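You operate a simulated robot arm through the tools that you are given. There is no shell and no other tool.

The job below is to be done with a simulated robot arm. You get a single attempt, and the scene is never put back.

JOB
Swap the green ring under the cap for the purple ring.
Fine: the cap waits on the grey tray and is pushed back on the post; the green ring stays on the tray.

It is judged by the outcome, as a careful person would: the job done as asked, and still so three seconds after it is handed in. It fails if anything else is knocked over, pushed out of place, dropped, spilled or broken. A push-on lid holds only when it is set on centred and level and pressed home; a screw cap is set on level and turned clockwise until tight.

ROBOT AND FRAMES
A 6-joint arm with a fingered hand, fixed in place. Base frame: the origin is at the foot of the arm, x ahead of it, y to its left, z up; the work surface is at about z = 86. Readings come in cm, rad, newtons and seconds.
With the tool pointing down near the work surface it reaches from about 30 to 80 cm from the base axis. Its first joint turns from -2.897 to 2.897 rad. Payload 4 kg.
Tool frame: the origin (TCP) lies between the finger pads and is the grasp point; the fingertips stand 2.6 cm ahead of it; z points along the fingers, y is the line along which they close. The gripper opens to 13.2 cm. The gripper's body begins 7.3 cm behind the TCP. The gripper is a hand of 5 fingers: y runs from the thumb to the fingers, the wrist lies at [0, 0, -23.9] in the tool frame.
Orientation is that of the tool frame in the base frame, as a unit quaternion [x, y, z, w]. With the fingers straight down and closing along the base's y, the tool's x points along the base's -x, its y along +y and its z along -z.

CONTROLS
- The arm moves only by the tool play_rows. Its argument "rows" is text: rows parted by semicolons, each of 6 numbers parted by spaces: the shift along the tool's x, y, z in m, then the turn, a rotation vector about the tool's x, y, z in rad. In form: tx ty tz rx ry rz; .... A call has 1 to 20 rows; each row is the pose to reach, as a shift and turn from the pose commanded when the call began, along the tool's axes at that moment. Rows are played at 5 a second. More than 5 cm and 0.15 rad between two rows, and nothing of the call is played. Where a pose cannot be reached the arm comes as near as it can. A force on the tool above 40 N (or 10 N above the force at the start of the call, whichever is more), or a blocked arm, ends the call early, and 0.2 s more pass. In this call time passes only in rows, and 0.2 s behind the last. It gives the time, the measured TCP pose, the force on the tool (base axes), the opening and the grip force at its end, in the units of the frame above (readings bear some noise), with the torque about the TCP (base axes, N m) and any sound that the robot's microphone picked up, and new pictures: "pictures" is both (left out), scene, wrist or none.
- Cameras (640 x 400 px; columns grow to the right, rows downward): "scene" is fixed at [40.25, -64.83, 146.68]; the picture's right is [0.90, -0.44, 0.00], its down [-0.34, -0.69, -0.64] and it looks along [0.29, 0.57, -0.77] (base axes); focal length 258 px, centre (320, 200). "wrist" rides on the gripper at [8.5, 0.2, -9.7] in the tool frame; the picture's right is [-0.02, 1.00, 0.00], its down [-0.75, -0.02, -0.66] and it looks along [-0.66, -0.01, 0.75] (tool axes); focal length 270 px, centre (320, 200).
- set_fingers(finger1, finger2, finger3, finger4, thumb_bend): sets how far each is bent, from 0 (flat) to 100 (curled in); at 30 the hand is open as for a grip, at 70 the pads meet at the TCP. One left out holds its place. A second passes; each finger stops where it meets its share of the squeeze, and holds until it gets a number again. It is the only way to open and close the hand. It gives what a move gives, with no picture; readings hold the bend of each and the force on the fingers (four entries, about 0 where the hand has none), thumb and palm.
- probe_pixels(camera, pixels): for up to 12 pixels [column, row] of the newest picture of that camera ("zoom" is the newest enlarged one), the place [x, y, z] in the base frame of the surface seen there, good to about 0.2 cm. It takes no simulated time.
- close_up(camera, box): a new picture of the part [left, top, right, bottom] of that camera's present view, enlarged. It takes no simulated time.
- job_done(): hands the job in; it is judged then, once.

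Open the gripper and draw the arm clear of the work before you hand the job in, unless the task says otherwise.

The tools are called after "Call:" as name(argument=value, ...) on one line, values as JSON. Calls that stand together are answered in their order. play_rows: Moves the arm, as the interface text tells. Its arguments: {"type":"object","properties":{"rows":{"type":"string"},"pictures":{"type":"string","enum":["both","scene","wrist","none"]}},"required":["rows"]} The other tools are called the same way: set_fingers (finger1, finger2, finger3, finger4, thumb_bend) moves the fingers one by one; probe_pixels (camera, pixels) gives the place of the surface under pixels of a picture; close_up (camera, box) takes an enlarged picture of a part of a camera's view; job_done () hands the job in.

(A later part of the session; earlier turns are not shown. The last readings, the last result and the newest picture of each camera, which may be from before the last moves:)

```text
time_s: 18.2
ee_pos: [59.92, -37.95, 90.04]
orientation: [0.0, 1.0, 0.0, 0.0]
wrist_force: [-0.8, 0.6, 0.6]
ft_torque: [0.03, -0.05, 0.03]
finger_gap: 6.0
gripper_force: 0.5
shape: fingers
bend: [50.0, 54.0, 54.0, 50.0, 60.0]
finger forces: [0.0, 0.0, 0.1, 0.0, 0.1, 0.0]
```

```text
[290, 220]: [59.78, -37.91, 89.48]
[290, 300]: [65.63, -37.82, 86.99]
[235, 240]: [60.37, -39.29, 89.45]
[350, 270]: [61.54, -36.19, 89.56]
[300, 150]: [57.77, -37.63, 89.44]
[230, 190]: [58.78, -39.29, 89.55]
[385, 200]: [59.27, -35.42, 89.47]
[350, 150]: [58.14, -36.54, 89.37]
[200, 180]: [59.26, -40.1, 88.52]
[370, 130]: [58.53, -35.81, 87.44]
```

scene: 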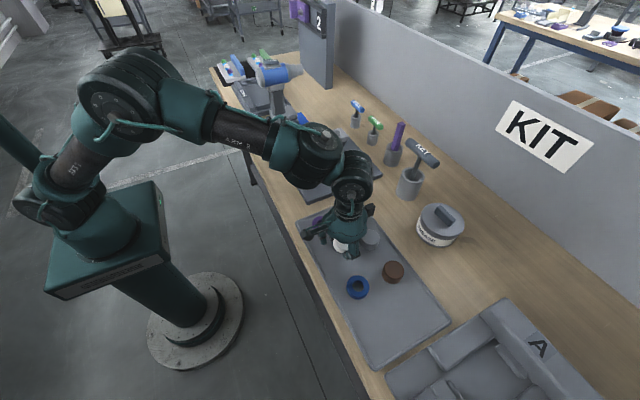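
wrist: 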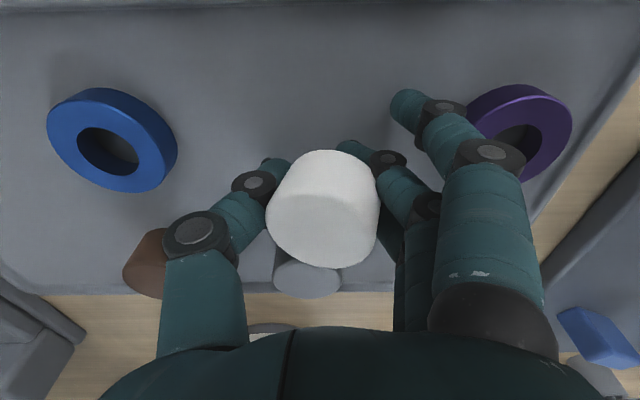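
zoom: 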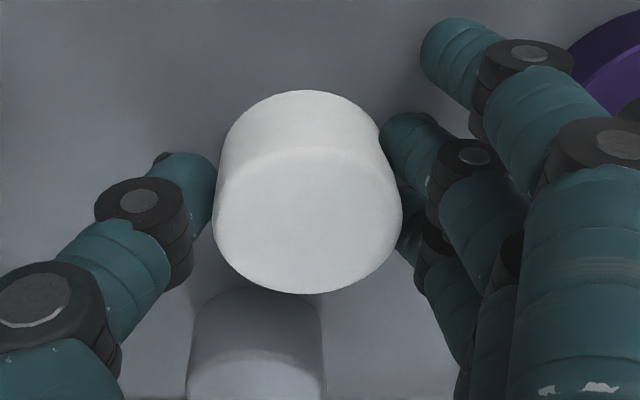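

The cap now sits flat on the tray (top z≈89.45 everywhere) around (60,-37.6). I open the hand more and rise straight up.

Call:
set_fingers(finger2=46, finger3=46, thumb_bend=50)

Call:
play_rows(rows="0 0 -0.02 0 0 0; 0 0 -0.05 0 0 0; 0 0 -0.09 0 0 0; 0 0 -0.13 0 0 0; 0 0 -0.15 0 0 0")

Call:
close_up(camera="wrist", box=[200, 80, 480, 280])

Call:
close_up(camera="scene", box=[270, 116, 330, 166])

```text
time_s: 19.2
ee_pos: [59.87, -37.98, 90.09]
orientation: [0.0, 1.0, 0.001, 0.0]
wrist_force: [0.3, 0.3, 0.2]
ft_torque: [0.02, -0.01, -0.01]
finger_gap: 7.47
gripper_force: 0.0
shape: fingers
bend: [50.0, 46.0, 46.0, 50.0, 50.0]
finger forces: [0.0, 0.1, 0.0, 0.0, 0.0, 0.0]
```

```text
time_s: 20.4
ee_pos: [59.89, -37.98, 105.22]
orientation: [0.0, 1.0, 0.0, -0.001]
wrist_force: [-0.2, -0.3, -0.4]
ft_torque: [-0.02, 0.02, -0.01]
finger_gap: 7.47
gripper_force: 0.1
shape: fingers
bend: [50.0, 46.0, 46.0, 50.0, 50.0]
finger forces: [0.0, 0.0, 0.0, 0.0, 0.1, 0.0]
```

scene: 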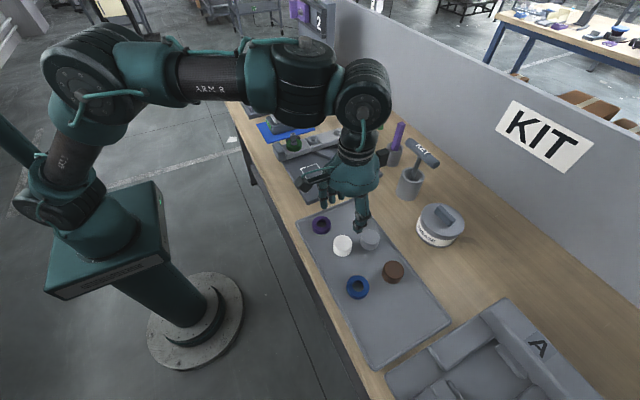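
wrist: 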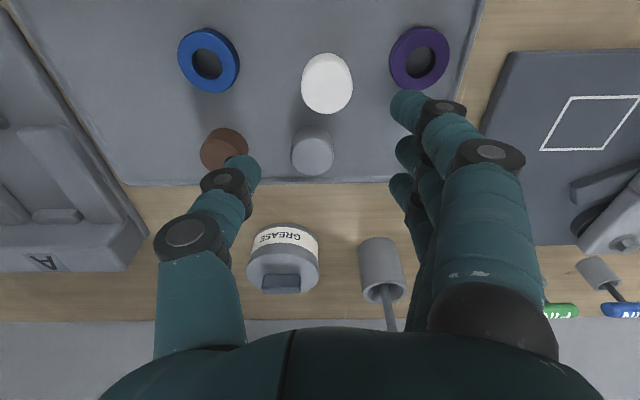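

```text
2.00 times, centred on (340, 180) of wrist
```

zoom: 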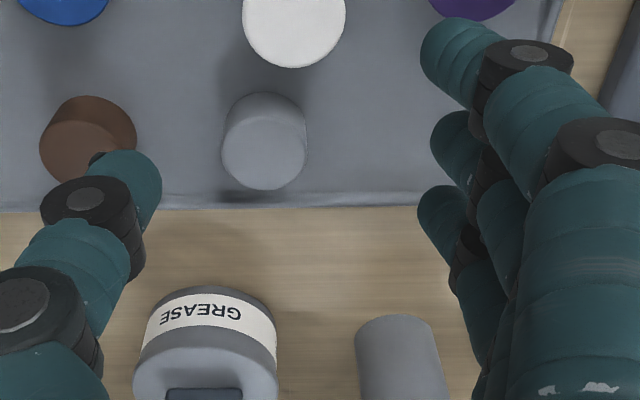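

```text
8.00 times, centred on (300, 141) of scene
```

zoom: 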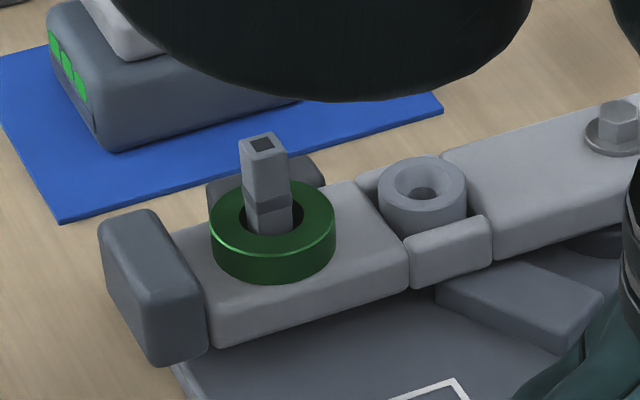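

The cap stands on the tray and the fixture shows the square post through the green ring. I probe the post, ring and surroundings.

Call:
probe_pixels(camera="zoom", pixels=[[262, 150], [245, 145], [282, 145], [265, 136], [265, 180], [265, 215], [230, 240], [272, 245], [325, 215], [272, 268], [220, 215], [280, 185]])

Call:
probe_pixels(camera="wrist", pixels=[[326, 65], [326, 80], [326, 104], [304, 80], [350, 80], [420, 35], [420, 82], [394, 58], [446, 58], [420, 60], [470, 60], [480, 20]])

```text
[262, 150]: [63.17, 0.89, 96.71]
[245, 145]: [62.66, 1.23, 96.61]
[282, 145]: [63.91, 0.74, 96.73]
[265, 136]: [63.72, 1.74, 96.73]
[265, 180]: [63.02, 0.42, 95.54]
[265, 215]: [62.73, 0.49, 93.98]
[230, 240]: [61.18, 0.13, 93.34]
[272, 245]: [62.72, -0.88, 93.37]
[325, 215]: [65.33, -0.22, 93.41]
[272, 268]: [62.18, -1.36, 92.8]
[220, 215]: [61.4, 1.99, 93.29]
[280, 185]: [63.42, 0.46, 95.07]
```

```text
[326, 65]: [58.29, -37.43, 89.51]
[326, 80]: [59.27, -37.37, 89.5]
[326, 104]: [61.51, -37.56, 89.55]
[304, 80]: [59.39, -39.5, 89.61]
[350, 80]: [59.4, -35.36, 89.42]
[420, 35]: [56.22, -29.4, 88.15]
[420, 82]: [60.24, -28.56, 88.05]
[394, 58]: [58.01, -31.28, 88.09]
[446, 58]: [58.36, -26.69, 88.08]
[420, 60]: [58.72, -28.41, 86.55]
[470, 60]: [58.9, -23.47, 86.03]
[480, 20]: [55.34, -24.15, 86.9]
```

The post is square, top at z≈96.7, around (63.2,1.05); the green ring lies on the bar (top z 93.4). I move above it with outer fingers opened out of the way.

Call:
play_rows(rows="0 0.03 -0.01 0 0 0; -0.003 0.07 -0.02 0 0 0; -0.006 0.11 -0.02 0 0 0; -0.01 0.15 -0.02 0 0 0; -0.014 0.19 -0.02 0 0 0; -0.018 0.23 -0.02 0 0 0; -0.022 0.27 -0.02 0 0 0; -0.026 0.31 -0.02 0 0 0; -0.03 0.35 -0.02 0 0 0; -0.033 0.38 -0.02 0 0 0; -0.033 0.39 -0.02 0 0 0")

Call:
set_fingers(finger1=30, finger2=46, finger3=46, finger4=30, thumb_bend=46)

Call:
close_up(camera="wrist", box=[240, 30, 420, 180])

```text
time_s: 22.8
ee_pos: [63.25, 1.14, 106.93]
orientation: [-0.001, 1.0, 0.0, 0.0]
wrist_force: [-1.0, -0.4, -0.1]
ft_torque: [0.01, -0.02, -0.04]
finger_gap: 7.48
gripper_force: 0.0
shape: fingers
bend: [50.0, 46.0, 46.0, 50.0, 50.0]
finger forces: [0.1, 0.1, 0.0, 0.1, 0.0, 0.0]
```

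scene: 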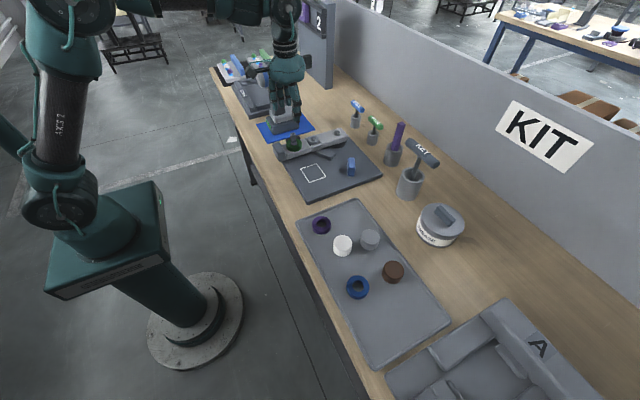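
wrist: 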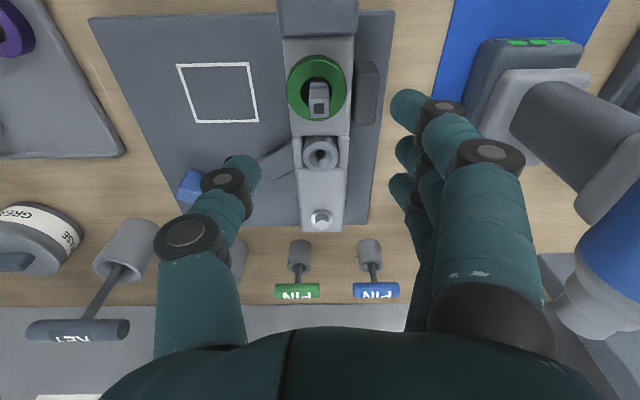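

```text
time_s: 23.8
ee_pos: [63.29, 1.05, 106.96]
orientation: [0.0, 1.0, -0.001, 0.0]
wrist_force: [-0.1, 0.1, 0.3]
ft_torque: [-0.01, -0.01, 0.05]
finger_gap: 11.23
gripper_force: 0.0
shape: fingers
bend: [30.0, 46.0, 46.0, 30.0, 46.0]
finger forces: [0.0, 0.0, 0.1, 0.0, 0.0, 0.1]
```

```text
2.67 times, centred on (330, 105) of wrist
```

zoom: 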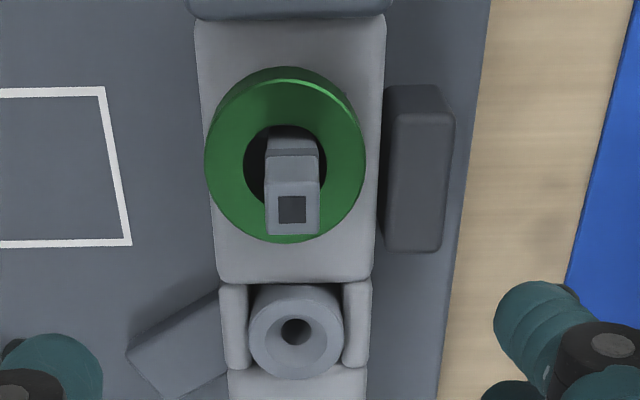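

I probe the ring's rim points in this zoom to get its centre and the stop block's height.

Call:
probe_pixels(camera="zoom", pixels=[[210, 165], [360, 165], [285, 85], [285, 240], [226, 110], [345, 215], [226, 215], [346, 110], [292, 235], [415, 170], [390, 170], [205, 50]])

```text
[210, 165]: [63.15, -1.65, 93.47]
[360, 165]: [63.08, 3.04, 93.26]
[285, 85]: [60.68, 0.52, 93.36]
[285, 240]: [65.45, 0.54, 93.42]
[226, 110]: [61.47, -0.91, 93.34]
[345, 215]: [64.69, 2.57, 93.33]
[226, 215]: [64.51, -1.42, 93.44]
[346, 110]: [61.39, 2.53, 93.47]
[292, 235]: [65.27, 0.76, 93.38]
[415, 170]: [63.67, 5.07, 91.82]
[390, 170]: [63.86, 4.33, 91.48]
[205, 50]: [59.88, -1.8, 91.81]
```

The ring centre is about (63.1,0.8), radius 2.45. I descend in steps to TCP z≈95.4 and check fingertip heights against the bar.

Call:
play_rows(rows="0.0012 -0.002 0.03 0 0 0; 0.0012 -0.002 0.06 0 0 0; 0.0012 -0.002 0.085 0 0 0; 0.0012 -0.002 0.105 0 0 0; 0.0012 -0.002 0.115 0 0 0")

Call:
close_up(camera="scene", box=[266, 110, 326, 160])

Call:
close_up(camera="wrist", box=[150, 50, 510, 280])

```text
time_s: 25.0
ee_pos: [63.17, 0.74, 95.59]
orientation: [0.0, 1.0, 0.0, 0.0]
wrist_force: [0.6, -0.7, 0.6]
ft_torque: [-0.01, -0.01, 0.03]
finger_gap: 11.27
gripper_force: 0.1
shape: fingers
bend: [30.0, 46.0, 46.0, 30.0, 46.0]
finger forces: [0.0, 0.0, 0.0, 0.0, 0.0, 0.0]
```

scene: 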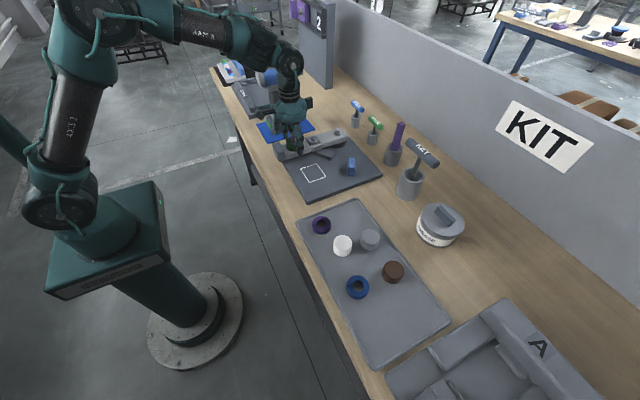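
wrist: 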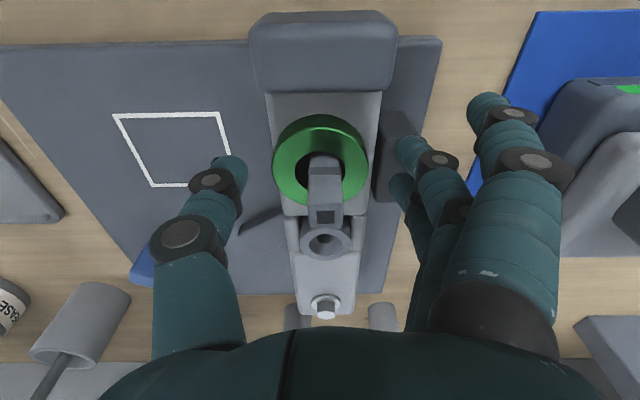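

```text
8.00 times, centred on (296, 135) of scene
```

zoom: 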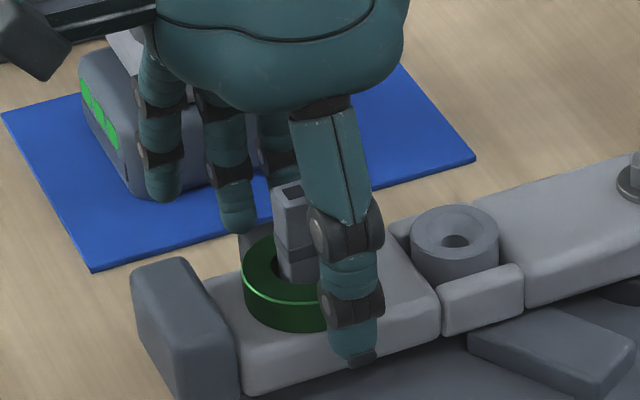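

```text
1.74 times, centred on (330, 165) of wrist
```

zoom: 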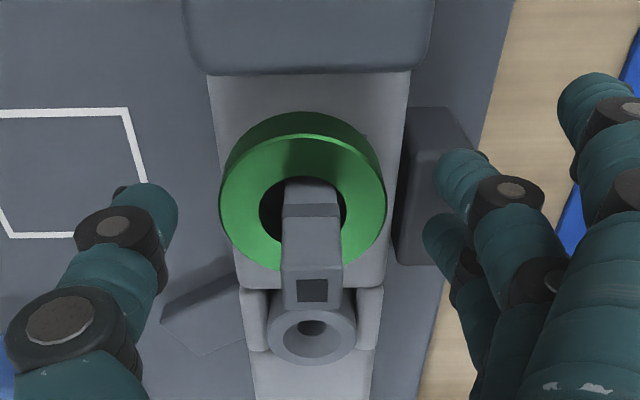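

Centred on the ring with clearance. I close the middle fingers and thumb partway to 57 and check the tips.

Call:
set_fingers(finger2=57, finger3=57, thumb_bend=57)

Call:
close_up(camera="wrist", box=[200, 80, 440, 250])

Call:
close_up(camera="scene", box=[276, 120, 324, 160])

Call:
probe_pixels(camera="zoom", pixels=[[330, 300], [330, 330], [330, 345], [320, 290], [250, 210], [240, 290], [320, 360], [345, 320]])

```text
time_s: 26.0
ee_pos: [63.11, 0.74, 95.47]
orientation: [0.0, 1.0, 0.0, 0.0]
wrist_force: [0.4, 0.8, 0.3]
ft_torque: [-0.06, -0.03, 0.0]
finger_gap: 9.8
gripper_force: 0.1
shape: fingers
bend: [30.0, 55.0, 56.0, 30.0, 56.0]
finger forces: [0.1, 0.4, 0.2, 0.0, 0.4, 0.0]
```

```text
2.35 times, centred on (320, 165) of wrist
```

zoom: 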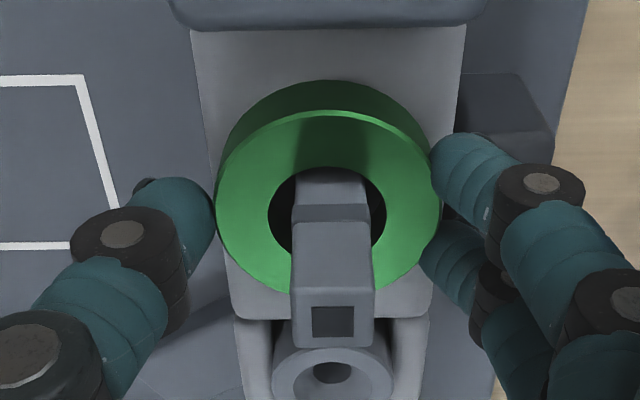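

```text
10.00 times, centred on (300, 140) of scene
```

zoom: 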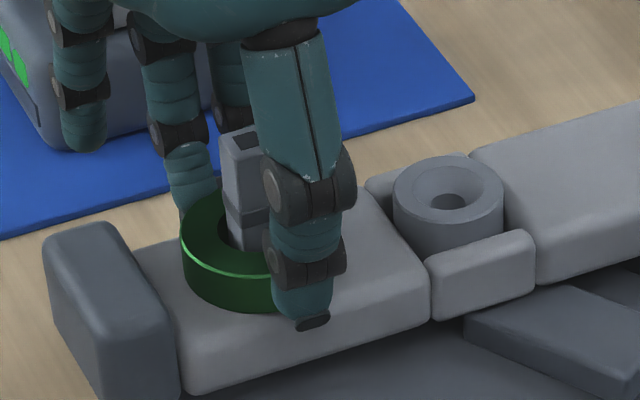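

```text
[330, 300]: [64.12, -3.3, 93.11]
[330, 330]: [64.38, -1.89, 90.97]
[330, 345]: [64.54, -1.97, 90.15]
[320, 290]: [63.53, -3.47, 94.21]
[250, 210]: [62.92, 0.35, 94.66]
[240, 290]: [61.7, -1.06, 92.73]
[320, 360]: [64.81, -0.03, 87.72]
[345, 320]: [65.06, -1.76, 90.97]
```

The tips lightly touch both sides of the ring. I lower 0.25 cm for a deeper hold and then squeeze.

Call:
play_rows(rows="0 0 0.0025 0 0 0", pictures="none")

Call:
set_fingers(finger2=66, finger3=66, thumb_bend=66)

Call:
close_up(camera="wrist", box=[200, 80, 440, 250])

Call:
close_up(camera="scene", box=[276, 120, 324, 160])

```text
time_s: 26.4
ee_pos: [63.15, 0.79, 95.33]
orientation: [0.0, 1.0, 0.0, 0.0]
wrist_force: [0.2, -1.0, 1.1]
ft_torque: [-0.05, 0.05, -0.03]
finger_gap: 9.77
gripper_force: 0.7
shape: fingers
bend: [30.0, 55.0, 56.0, 30.0, 56.0]
finger forces: [0.0, 0.2, 0.1, 0.1, 0.7, 0.0]
```

```text
time_s: 27.4
ee_pos: [63.11, 0.77, 95.28]
orientation: [0.0, 1.0, 0.0, -0.001]
wrist_force: [-0.2, 0.6, -0.4]
ft_torque: [0.01, 0.0, 0.0]
finger_gap: 9.6
gripper_force: 12.7
shape: fingers
bend: [30.0, 57.0, 58.0, 30.0, 61.0]
finger forces: [0.0, 6.5, 6.3, 0.0, 12.8, 0.0]
```

```text
2.35 times, centred on (320, 165) of wrist
```

zoom: 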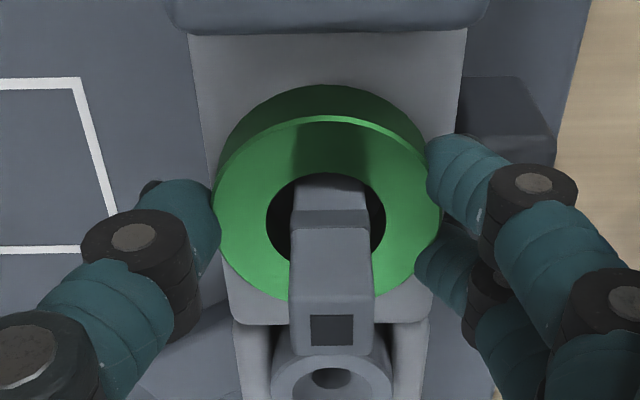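

```text
10.00 times, centred on (300, 140) of scene
```

zoom: 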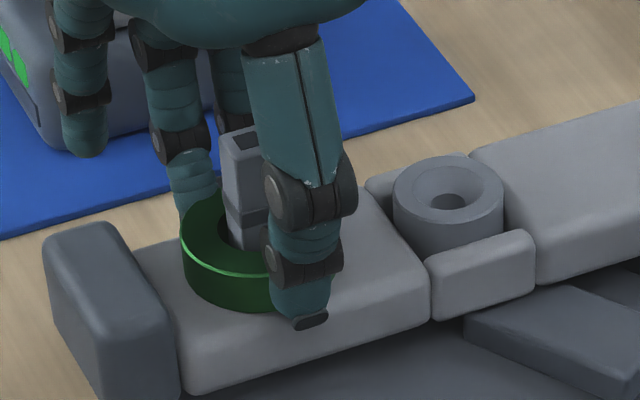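

The ring is gripped evenly (6.5+6.3 vs 12.8 N). I lift slowly, 2 cm, and check it rises level.

Call:
play_rows(rows="0 0 -0.003 0 0 0; 0 0 -0.007 0 0 0; 0 0 -0.011 0 0 0; 0 0 -0.015 0 0 0; 0 0 -0.02 0 0 0", pictures="none")

Call:
close_up(camera="wrist", box=[200, 80, 440, 250])

Call:
close_up(camera="scene", box=[276, 115, 324, 155])

```text
time_s: 28.6
ee_pos: [63.18, 0.75, 97.31]
orientation: [0.0, 1.0, 0.0, 0.002]
wrist_force: [-0.2, -0.5, -0.4]
ft_torque: [0.01, -0.03, -0.02]
finger_gap: 9.59
gripper_force: 13.3
shape: fingers
bend: [30.0, 57.0, 58.0, 30.0, 61.0]
finger forces: [0.1, 6.6, 6.3, 0.1, 12.9, 0.0]
```

```text
2.35 times, centred on (320, 165) of wrist
```

zoom: 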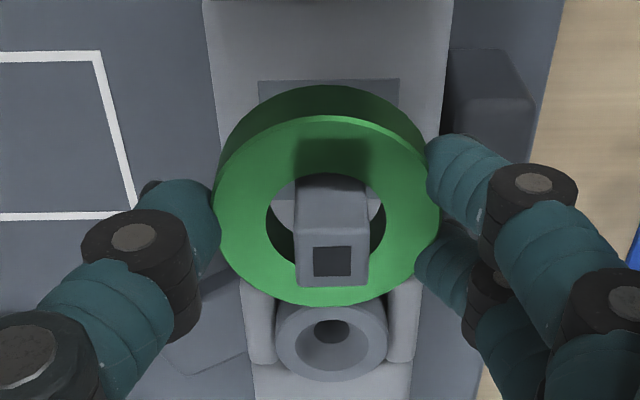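

```text
10.00 times, centred on (300, 135) of scene
```

zoom: 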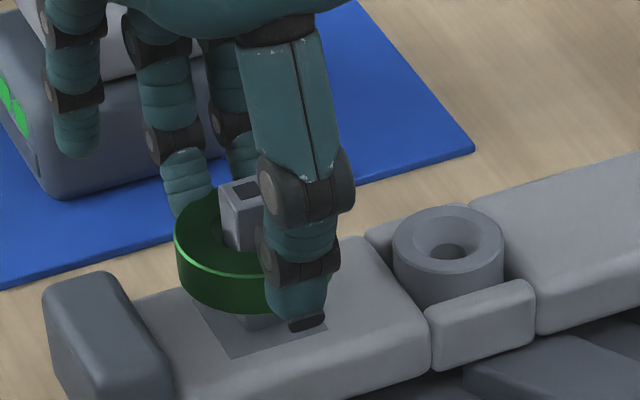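

The ring rises level around the post. I lift it clear of the post top and carry it to a free tray spot near (67.5,-29).

Call:
play_rows(rows="0 0 -0.015 0 0 0; 0 0 -0.03 0 0 0; 0 0 -0.05 0 0 0; 0 0 -0.075 0 0 0; 0 -0.01 -0.085 0 0 0; -0.004 -0.04 -0.085 0 0 0; -0.009 -0.07 -0.085 0 0 0; -0.014 -0.10 -0.085 0 0 0; -0.019 -0.13 -0.085 0 0 0; -0.024 -0.16 -0.085 0 0 0; -0.029 -0.19 -0.085 0 0 0; -0.034 -0.22 -0.085 0 0 0; -0.039 -0.25 -0.085 0 0 0; -0.043 -0.275 -0.085 0 0 0; -0.0435 -0.292 -0.085 0 0 0; -0.0435 -0.298 -0.085 0 0 0")

Call:
close_up(camera="wrist", box=[140, 20, 520, 260])

Call:
close_up(camera="scene", box=[300, 150, 420, 250])

```text
time_s: 32.0
ee_pos: [67.42, -29.07, 105.71]
orientation: [0.001, 1.0, 0.0, 0.0]
wrist_force: [0.0, 0.6, -1.9]
ft_torque: [0.0, -0.04, 0.0]
finger_gap: 9.6
gripper_force: 12.7
shape: fingers
bend: [30.0, 57.0, 58.0, 30.0, 61.0]
finger forces: [0.1, 6.6, 6.4, 0.0, 12.7, 0.0]
```

scene: 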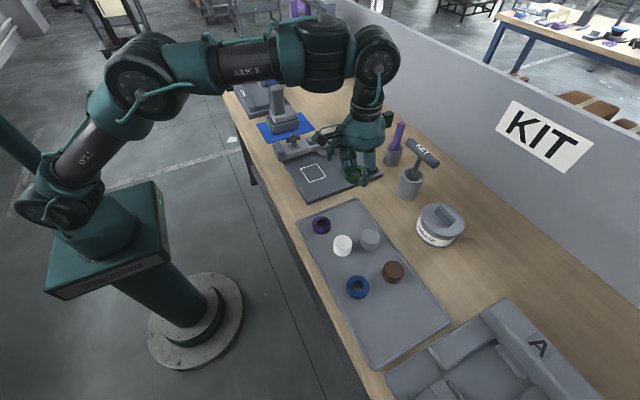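
wrist: 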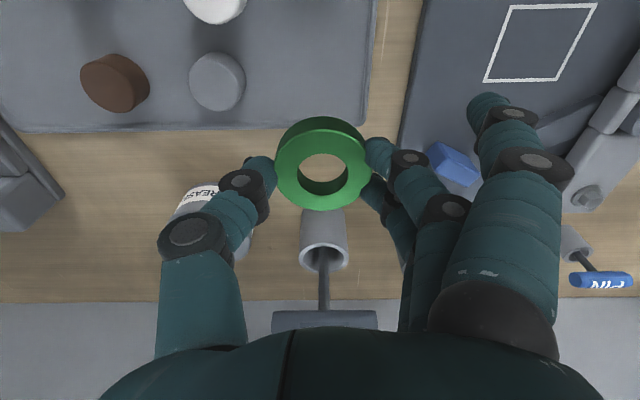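

```text
1.67 times, centred on (330, 140) of wrist
```

zoom: 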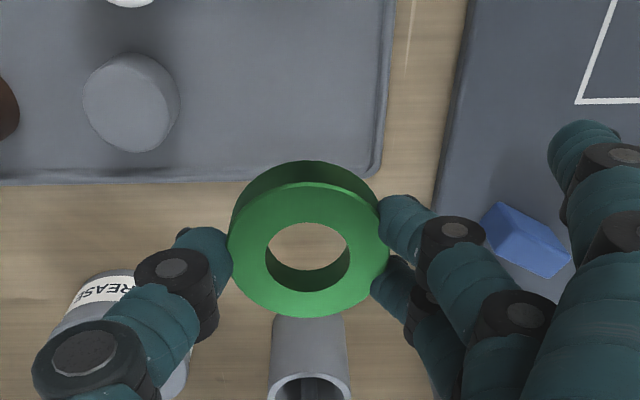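

```text
4.00 times, centred on (360, 200) of scene
```

zoom: 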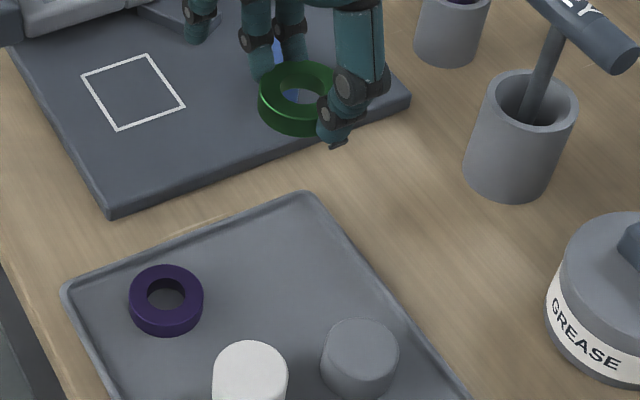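

The ring is held level. Before descending I probe the tray corner, the KEY cup/handle, and purple ring for clearance.

Call:
probe_pixels(camera="zoom", pixels=[[305, 195], [335, 230], [280, 230], [510, 90], [555, 25], [610, 60], [480, 130], [165, 270], [250, 350], [360, 325], [225, 215], [405, 100]])

Call:
probe_pixels(camera="wrist", pixels=[[325, 255], [325, 230], [323, 310], [376, 115], [365, 90], [440, 160], [395, 100], [218, 75], [320, 120], [280, 165], [365, 165], [322, 208]])

```text
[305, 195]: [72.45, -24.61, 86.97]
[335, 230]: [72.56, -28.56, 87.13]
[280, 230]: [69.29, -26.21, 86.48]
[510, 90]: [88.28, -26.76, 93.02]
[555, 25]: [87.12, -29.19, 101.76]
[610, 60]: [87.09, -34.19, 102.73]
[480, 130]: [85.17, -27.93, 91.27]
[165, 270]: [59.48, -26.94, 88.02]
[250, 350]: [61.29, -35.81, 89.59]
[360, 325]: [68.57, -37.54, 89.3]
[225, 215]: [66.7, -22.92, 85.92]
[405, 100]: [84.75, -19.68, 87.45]
```

```text
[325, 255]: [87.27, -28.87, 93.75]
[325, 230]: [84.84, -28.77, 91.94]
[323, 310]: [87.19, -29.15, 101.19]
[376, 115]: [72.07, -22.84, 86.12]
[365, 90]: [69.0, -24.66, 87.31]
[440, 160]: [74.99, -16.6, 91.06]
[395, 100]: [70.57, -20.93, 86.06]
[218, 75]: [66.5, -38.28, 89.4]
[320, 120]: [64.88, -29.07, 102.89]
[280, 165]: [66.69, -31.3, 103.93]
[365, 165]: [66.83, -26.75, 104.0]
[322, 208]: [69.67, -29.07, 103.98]
```

Clearances are fine but I shift 1.1 cm in -y to keep the fingers off the tray rim (y≈-24.6), then descend to just above the tray floor.

Call:
play_rows(rows="0 -0.011 0.01 0 0 0; 0 -0.011 0.04 0 0 0; 0 -0.011 0.07 0 0 0; 0 -0.011 0.10 0 0 0; 0 -0.011 0.125 0 0 0; 0 -0.011 0.143 0 0 0; 0 -0.011 0.152 0 0 0; 0 -0.011 0.154 0 0 0")

Call:
close_up(camera="wrist", box=[160, 60, 480, 260])

Call:
close_up(camera="scene", box=[310, 180, 410, 260])

```text
time_s: 33.8
ee_pos: [67.55, -30.13, 90.36]
orientation: [0.0, 1.0, 0.0, 0.0]
wrist_force: [0.0, 0.2, -0.9]
ft_torque: [-0.01, 0.01, 0.01]
finger_gap: 9.62
gripper_force: 12.4
shape: fingers
bend: [30.0, 57.0, 58.0, 30.0, 61.0]
finger forces: [0.0, 6.6, 6.5, 0.0, 12.7, 0.0]
```

scene: 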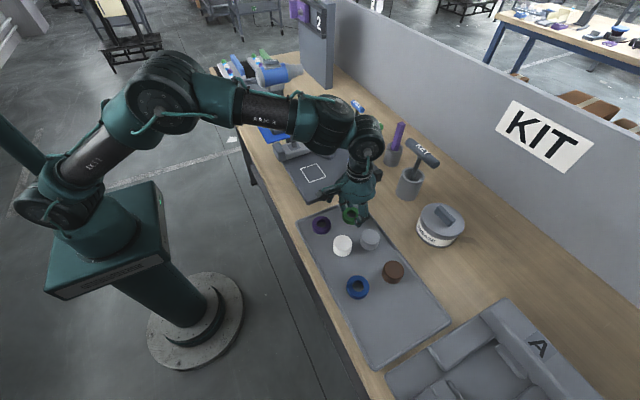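
wrist: 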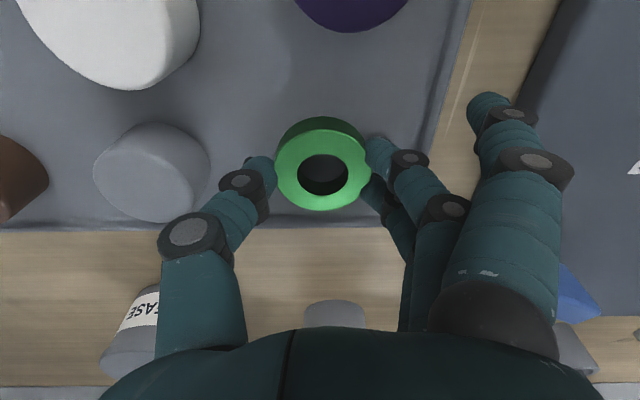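

```text
2.00 times, centred on (320, 160) of wrist
```

zoom: 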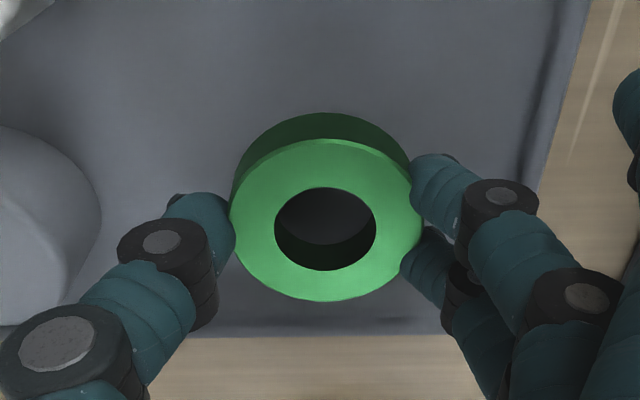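

```text
5.00 times, centred on (360, 220) of scene
```

zoom: 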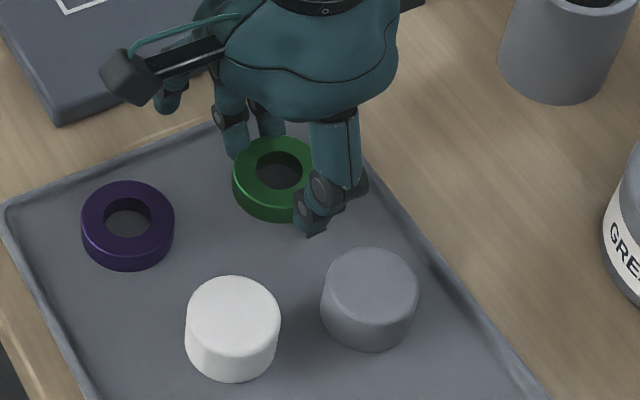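

The ring is about 0.5 cm above the tray, between the grey cap and rim with clearance. I lower in small steps until contact shows.

Call:
play_rows(rows="0 0 0.001 0 0 0; 0 0 0.002 0 0 0; 0 0 0.003 0 0 0; 0 0 0.004 0 0 0; 0 0 0.0045 0 0 0", pictures="none")

Call:
close_up(camera="wrist", box=[160, 60, 480, 260])

Call:
probe_pixels(camera="zoom", pixels=[[250, 220], [400, 220], [325, 150], [325, 285], [325, 220]])

```text
time_s: 35.0
ee_pos: [67.41, -30.01, 89.86]
orientation: [0.0, 1.0, 0.0, -0.001]
wrist_force: [0.4, -0.2, -1.0]
ft_torque: [0.0, 0.05, 0.0]
finger_gap: 9.63
gripper_force: 12.9
shape: fingers
bend: [30.0, 57.0, 58.0, 30.0, 61.0]
finger forces: [0.1, 6.8, 6.6, 0.0, 12.7, 0.0]
```

```text
2.00 times, centred on (320, 160) of wrist
```

zoom: 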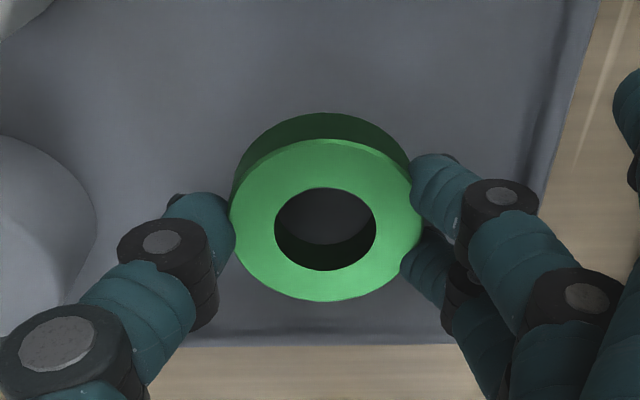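

```text
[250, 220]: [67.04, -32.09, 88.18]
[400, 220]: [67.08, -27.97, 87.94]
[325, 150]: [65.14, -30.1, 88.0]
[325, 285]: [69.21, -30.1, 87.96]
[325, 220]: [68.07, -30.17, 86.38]
```

The ring top reads about 88.0, so it's practically on the tray. I lower another 0.15 cm and then release with a small opening.

Call:
play_rows(rows="0 0 0.0008 0 0 0; 0 0 0.0015 0 0 0", pictures="none")

Call:
set_fingers(finger2=53, finger3=53, thumb_bend=55)

Call:
close_up(camera="wrist", box=[160, 60, 480, 260])

```text
time_s: 35.6
ee_pos: [67.36, -30.24, 89.91]
orientation: [0.0, 1.0, 0.0, 0.001]
wrist_force: [-1.9, 1.0, 7.3]
ft_torque: [0.07, 0.06, 0.05]
finger_gap: 9.61
gripper_force: 14.4
shape: fingers
bend: [30.0, 58.0, 58.0, 30.0, 61.0]
finger forces: [0.1, 7.7, 6.8, 0.0, 13.5, 0.0]
```

```text
time_s: 36.6
ee_pos: [67.42, -30.13, 89.81]
orientation: [0.001, 1.0, 0.001, 0.001]
wrist_force: [0.9, 0.6, 5.2]
ft_torque: [-0.21, 0.0, 0.0]
finger_gap: 9.76
gripper_force: 2.8
shape: fingers
bend: [30.0, 53.0, 53.0, 30.0, 56.0]
finger forces: [0.0, 0.0, 0.0, 0.0, 5.9, 0.0]
```

```text
2.00 times, centred on (320, 160) of wrist
```

zoom: 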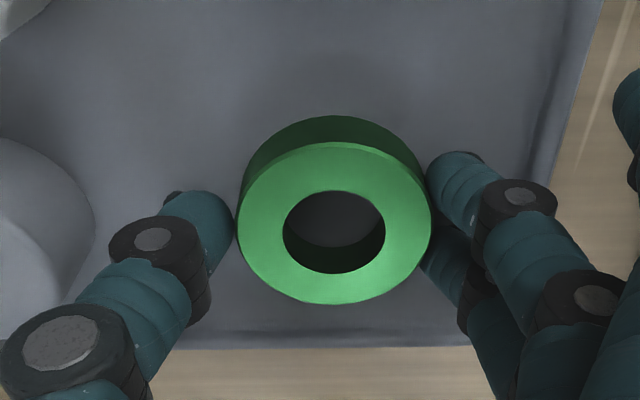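

The ring is free and flat; the thumb tip presses lightly on the tray, so I rise gently, then straight up.

Call:
play_rows(rows="0 0 -0.003 0 0 0; 0 0 -0.008 0 0 0; 0 0 -0.02 0 0 0; 0 0 -0.05 0 0 0; 0 0 -0.09 0 0 0; 0 0 -0.13 0 0 0")

Call:
close_up(camera="scene", box=[290, 180, 410, 280])

```text
time_s: 38.0
ee_pos: [67.54, -30.14, 102.92]
orientation: [0.001, 1.0, 0.0, 0.001]
wrist_force: [0.6, 0.4, -0.7]
ft_torque: [-0.03, 0.01, 0.0]
finger_gap: 9.82
gripper_force: 0.0
shape: fingers
bend: [30.0, 53.0, 53.0, 30.0, 55.0]
finger forces: [0.0, 0.1, 0.0, 0.1, 0.0, 0.0]
```

scene: 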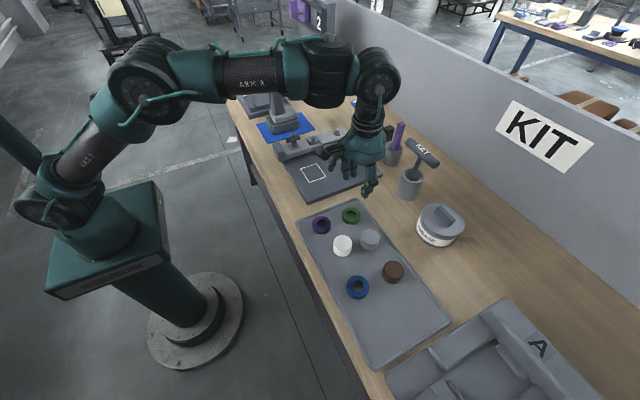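
wrist: 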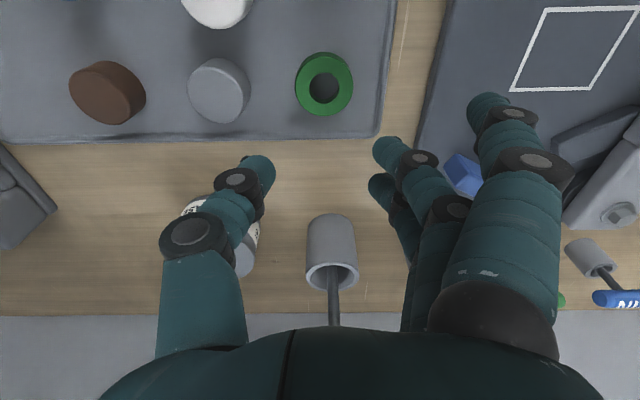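

```text
4.00 times, centred on (350, 230) of scene
```

zoom: 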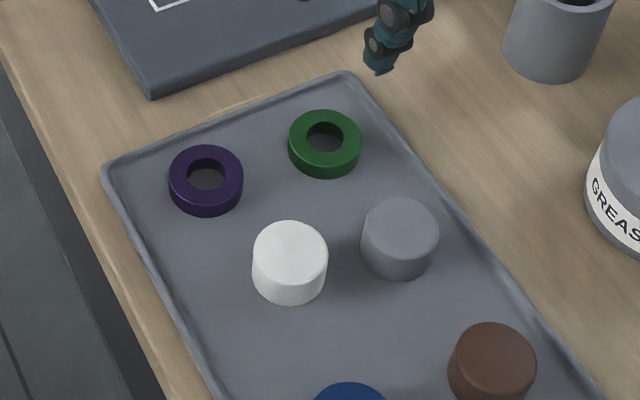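

The green ring rests on the tray. Next the purple ring: I probe its rim points and tray rim to get its centre.

Call:
probe_pixels(camera="zoom", pixels=[[173, 172], [240, 172], [206, 148], [206, 195], [182, 154], [232, 192], [182, 192], [232, 154], [108, 168], [160, 145], [230, 115], [206, 180]])

```text
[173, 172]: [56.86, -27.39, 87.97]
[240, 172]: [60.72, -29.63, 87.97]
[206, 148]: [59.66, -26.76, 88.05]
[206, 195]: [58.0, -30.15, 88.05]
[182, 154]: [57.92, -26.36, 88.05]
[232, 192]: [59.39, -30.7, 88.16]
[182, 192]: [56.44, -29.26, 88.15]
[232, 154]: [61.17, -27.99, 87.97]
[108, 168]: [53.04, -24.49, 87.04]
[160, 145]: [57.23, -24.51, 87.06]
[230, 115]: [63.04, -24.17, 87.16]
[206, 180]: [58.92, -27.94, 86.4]
```

The purple ring centre is (58.8,-28.5), with the tray rim at y≈-24.5 close on the finger side. I set the finger openings (outer 38 to fall between rim and board, middle 53) and move above it.

Call:
set_fingers(finger1=38, finger2=53, finger3=53, finger4=38, thumb_bend=50)

Call:
play_rows(rows="0.03 0.005 0 0 0 0; 0.06 0.01 0 0 0 0; 0.0865 0.0145 0 0 0 0; 0.0865 0.0145 0.04 0 0 0; 0.0865 0.0145 0.07 0 0 0; 0.0865 0.0145 0.09 0 0 0")

Call:
close_up(camera="wrist", box=[140, 40, 520, 280])

Call:
close_up(camera="scene", box=[280, 170, 380, 250])

```text
time_s: 39.0
ee_pos: [67.54, -30.11, 102.8]
orientation: [0.0, 1.0, 0.0, 0.0]
wrist_force: [-0.6, -0.5, -0.2]
ft_torque: [-0.02, 0.02, 0.01]
finger_gap: 9.41
gripper_force: 0.1
shape: fingers
bend: [38.0, 53.0, 53.0, 38.0, 50.0]
finger forces: [0.0, 0.0, 0.0, 0.0, 0.0, 0.1]
```

```text
time_s: 40.4
ee_pos: [58.92, -28.62, 93.72]
orientation: [0.0, 1.0, 0.0, 0.0]
wrist_force: [0.1, 0.3, -0.5]
ft_torque: [0.0, -0.03, 0.0]
finger_gap: 9.39
gripper_force: 0.1
shape: fingers
bend: [38.0, 53.0, 53.0, 38.0, 50.0]
finger forces: [0.1, 0.1, 0.0, 0.0, 0.0, 0.0]
```

scene: 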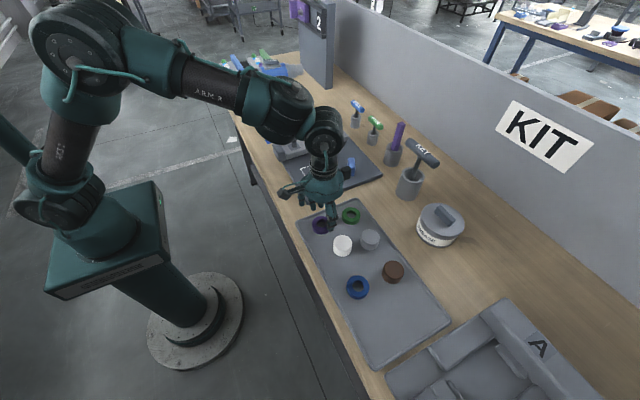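
wrist: 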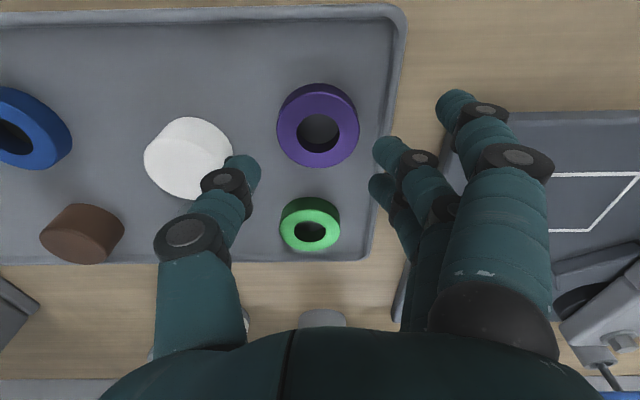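

```text
1.67 times, centred on (330, 160) of wrist
```

zoom: 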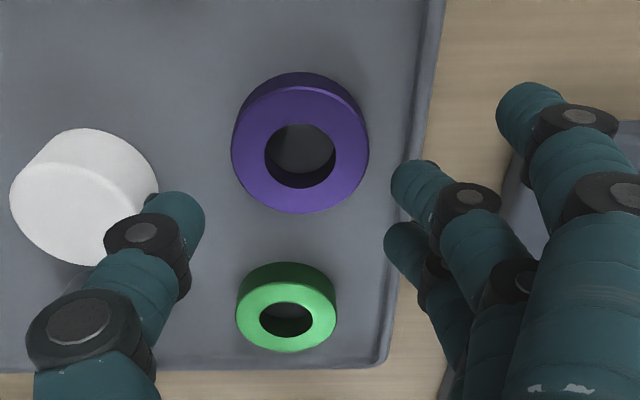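

```text
5.00 times, centred on (330, 210) of scene
```

zoom: 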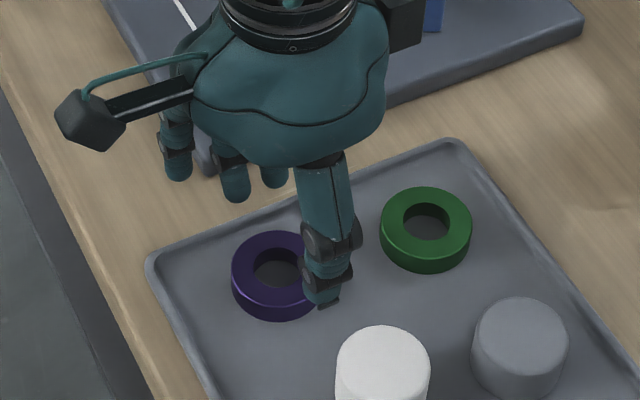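

The ring lies well centred between the open fingers (column 318). I descend to TCP z≈90.6, keeping tips just above the rim height.

Call:
play_rows(rows="0.0005 -0.001 0.015 0 0 0; 0.0005 -0.001 0.025 0 0 0; 0.0005 -0.001 0.031 0 0 0")

Call:
close_up(camera="wrist", box=[140, 40, 520, 280])

Call:
close_up(camera="scene", box=[290, 190, 360, 246])

```text
time_s: 41.2
ee_pos: [58.81, -28.73, 90.64]
orientation: [0.0, 1.0, -0.001, 0.001]
wrist_force: [-0.3, 0.0, 1.0]
ft_torque: [-0.03, 0.0, 0.02]
finger_gap: 9.39
gripper_force: 0.1
shape: fingers
bend: [38.0, 53.0, 53.0, 38.0, 50.0]
finger forces: [0.0, 0.0, 0.1, 0.0, 0.0, 0.0]
```

scene: 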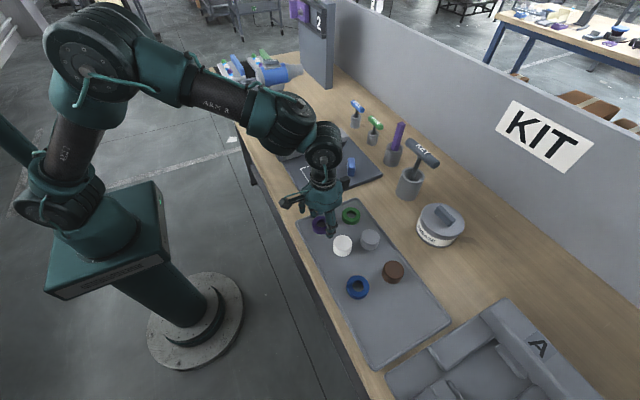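
wrist: 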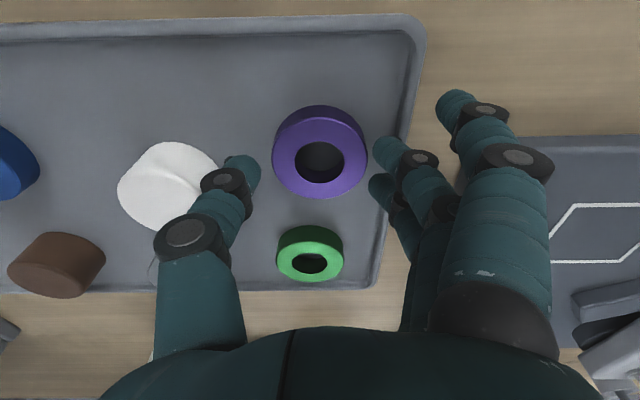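

```text
1.67 times, centred on (330, 160) of wrist
```

zoom: 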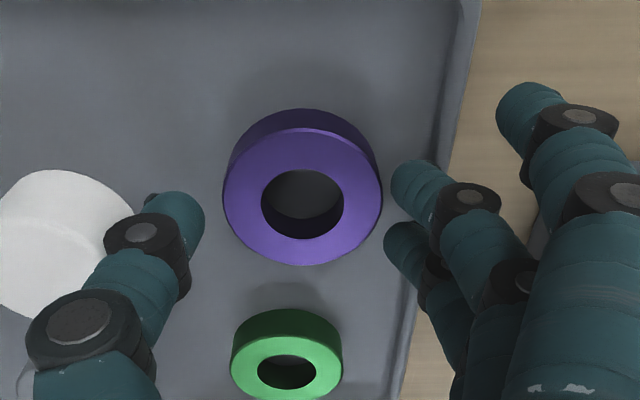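

```text
7.14 times, centred on (325, 218) of scene
```

zoom: 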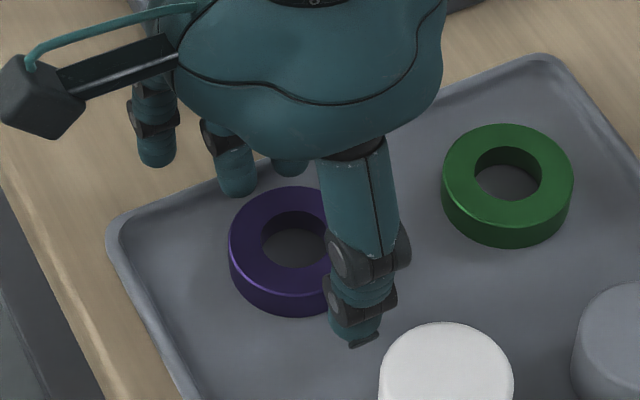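

The tips straddle the ring without touching anything. I close lightly to touch.

Call:
set_fingers(finger2=56, finger3=56, thumb_bend=57)

Call:
close_up(camera="wrist", box=[140, 40, 520, 280])

```text
time_s: 42.2
ee_pos: [58.8, -28.79, 90.76]
orientation: [0.0, 1.0, 0.0, -0.001]
wrist_force: [0.1, -0.9, -0.5]
ft_torque: [-0.01, 0.01, 0.0]
finger_gap: 8.61
gripper_force: 0.2
shape: fingers
bend: [38.0, 56.0, 56.0, 38.0, 55.0]
finger forces: [0.1, 0.3, 0.0, 0.1, 0.6, 0.0]
```

```text
1.67 times, centred on (330, 160) of wrist
```

zoom: 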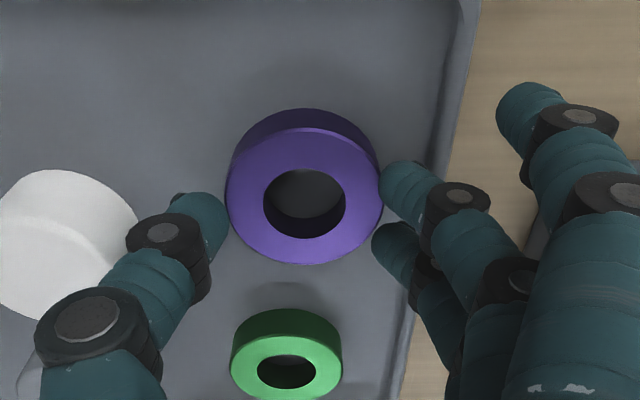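

Light contact both sides. I lower 0.45 cm to match the grip depth used with the green ring, then squeeze.

Call:
play_rows(rows="0 0 0.0025 0 0 0; 0 0 0.0045 0 0 0", pictures="none")

Call:
set_fingers(finger2=66, finger3=66, thumb_bend=66)

Call:
close_up(camera="wrist", box=[140, 40, 520, 280])

```text
time_s: 42.8
ee_pos: [58.81, -28.83, 90.26]
orientation: [0.0, 1.0, 0.0, -0.001]
wrist_force: [-0.2, 1.3, 1.9]
ft_torque: [-0.05, -0.03, -0.01]
finger_gap: 8.61
gripper_force: 1.0
shape: fingers
bend: [38.0, 56.0, 56.0, 38.0, 56.0]
finger forces: [0.1, 0.7, 0.1, 0.0, 1.2, 0.1]
```

```text
time_s: 43.8
ee_pos: [58.84, -28.78, 90.19]
orientation: [0.0, 1.0, 0.0, 0.0]
wrist_force: [0.5, 0.3, -0.1]
ft_torque: [0.0, 0.0, -0.01]
finger_gap: 8.42
gripper_force: 11.8
shape: fingers
bend: [38.0, 57.0, 59.0, 38.0, 61.0]
finger forces: [0.0, 6.8, 5.8, 0.0, 11.4, 0.1]
```

```text
1.67 times, centred on (330, 160) of wrist
```

zoom: 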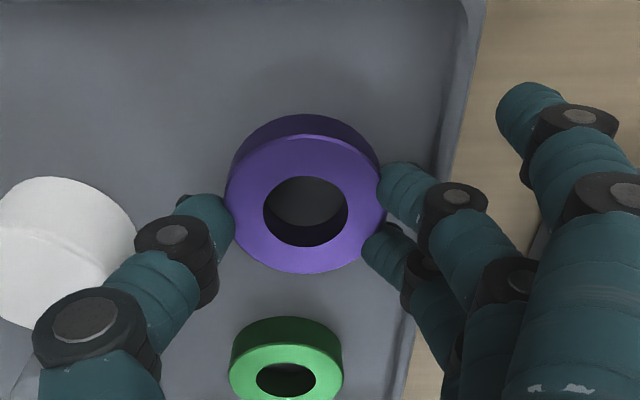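

The purple ring is gripped (about 12 N, balanced). I lift it straight up and then check how it sits in the hand.

Call:
play_rows(rows="0 0 -0.005 0 0 0; 0 0 -0.015 0 0 0; 0 0 -0.035 0 0 0; 0 0 -0.065 0 0 0; 0 0 -0.10 0 0 0; 0 0 -0.135 0 0 0; 0 0 -0.155 0 0 0")

Call:
close_up(camera="wrist", box=[240, 90, 400, 230])

Call:
probe_pixels(camera="zoom", pixels=[[220, 210], [225, 240], [420, 190], [415, 230], [320, 138], [320, 290], [250, 165], [390, 165], [260, 275], [380, 275]])

```text
time_s: 45.4
ee_pos: [58.81, -28.83, 105.87]
orientation: [0.0, 1.0, 0.0, 0.0]
wrist_force: [0.5, -0.4, -0.1]
ft_torque: [0.02, 0.02, -0.01]
finger_gap: 8.41
gripper_force: 11.7
shape: fingers
bend: [38.0, 57.0, 59.0, 38.0, 61.0]
finger forces: [0.0, 6.8, 5.8, 0.0, 11.3, 0.1]
```

scene: 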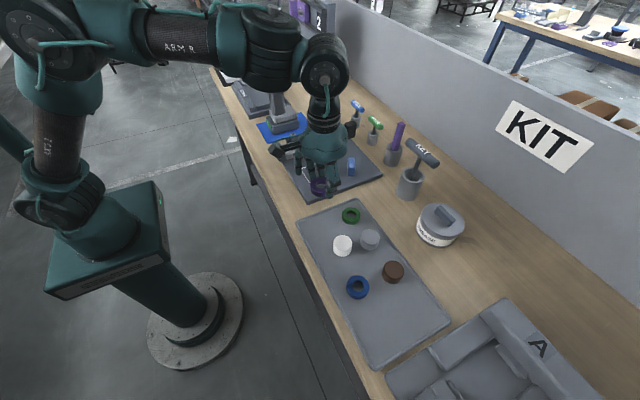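
wrist: 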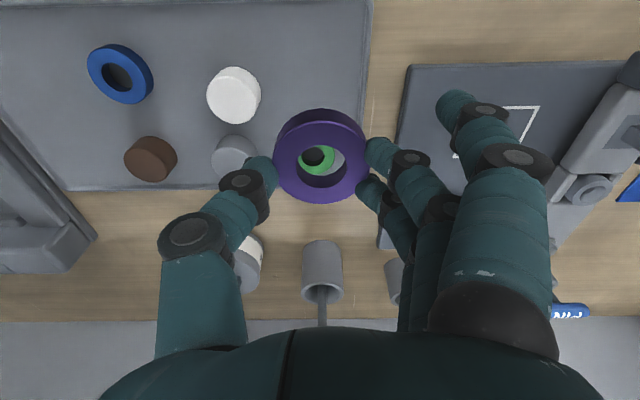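

```text
2.86 times, centred on (320, 160) of wrist
```

zoom: 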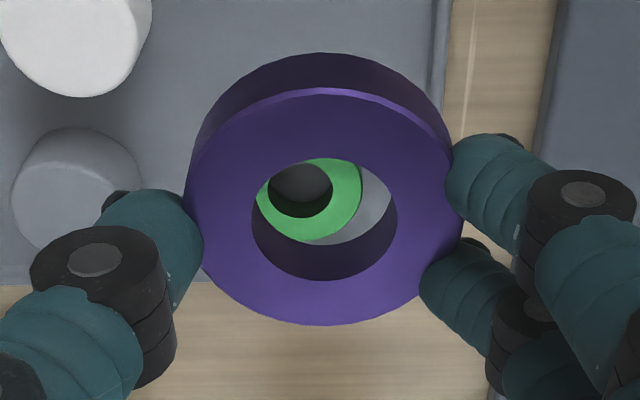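

```text
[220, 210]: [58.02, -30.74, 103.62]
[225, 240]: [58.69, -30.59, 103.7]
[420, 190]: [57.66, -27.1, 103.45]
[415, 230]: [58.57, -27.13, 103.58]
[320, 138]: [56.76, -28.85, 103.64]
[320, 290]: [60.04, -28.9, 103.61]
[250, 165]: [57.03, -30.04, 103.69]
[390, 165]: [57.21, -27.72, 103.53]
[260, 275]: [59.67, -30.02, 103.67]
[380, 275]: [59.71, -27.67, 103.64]
```

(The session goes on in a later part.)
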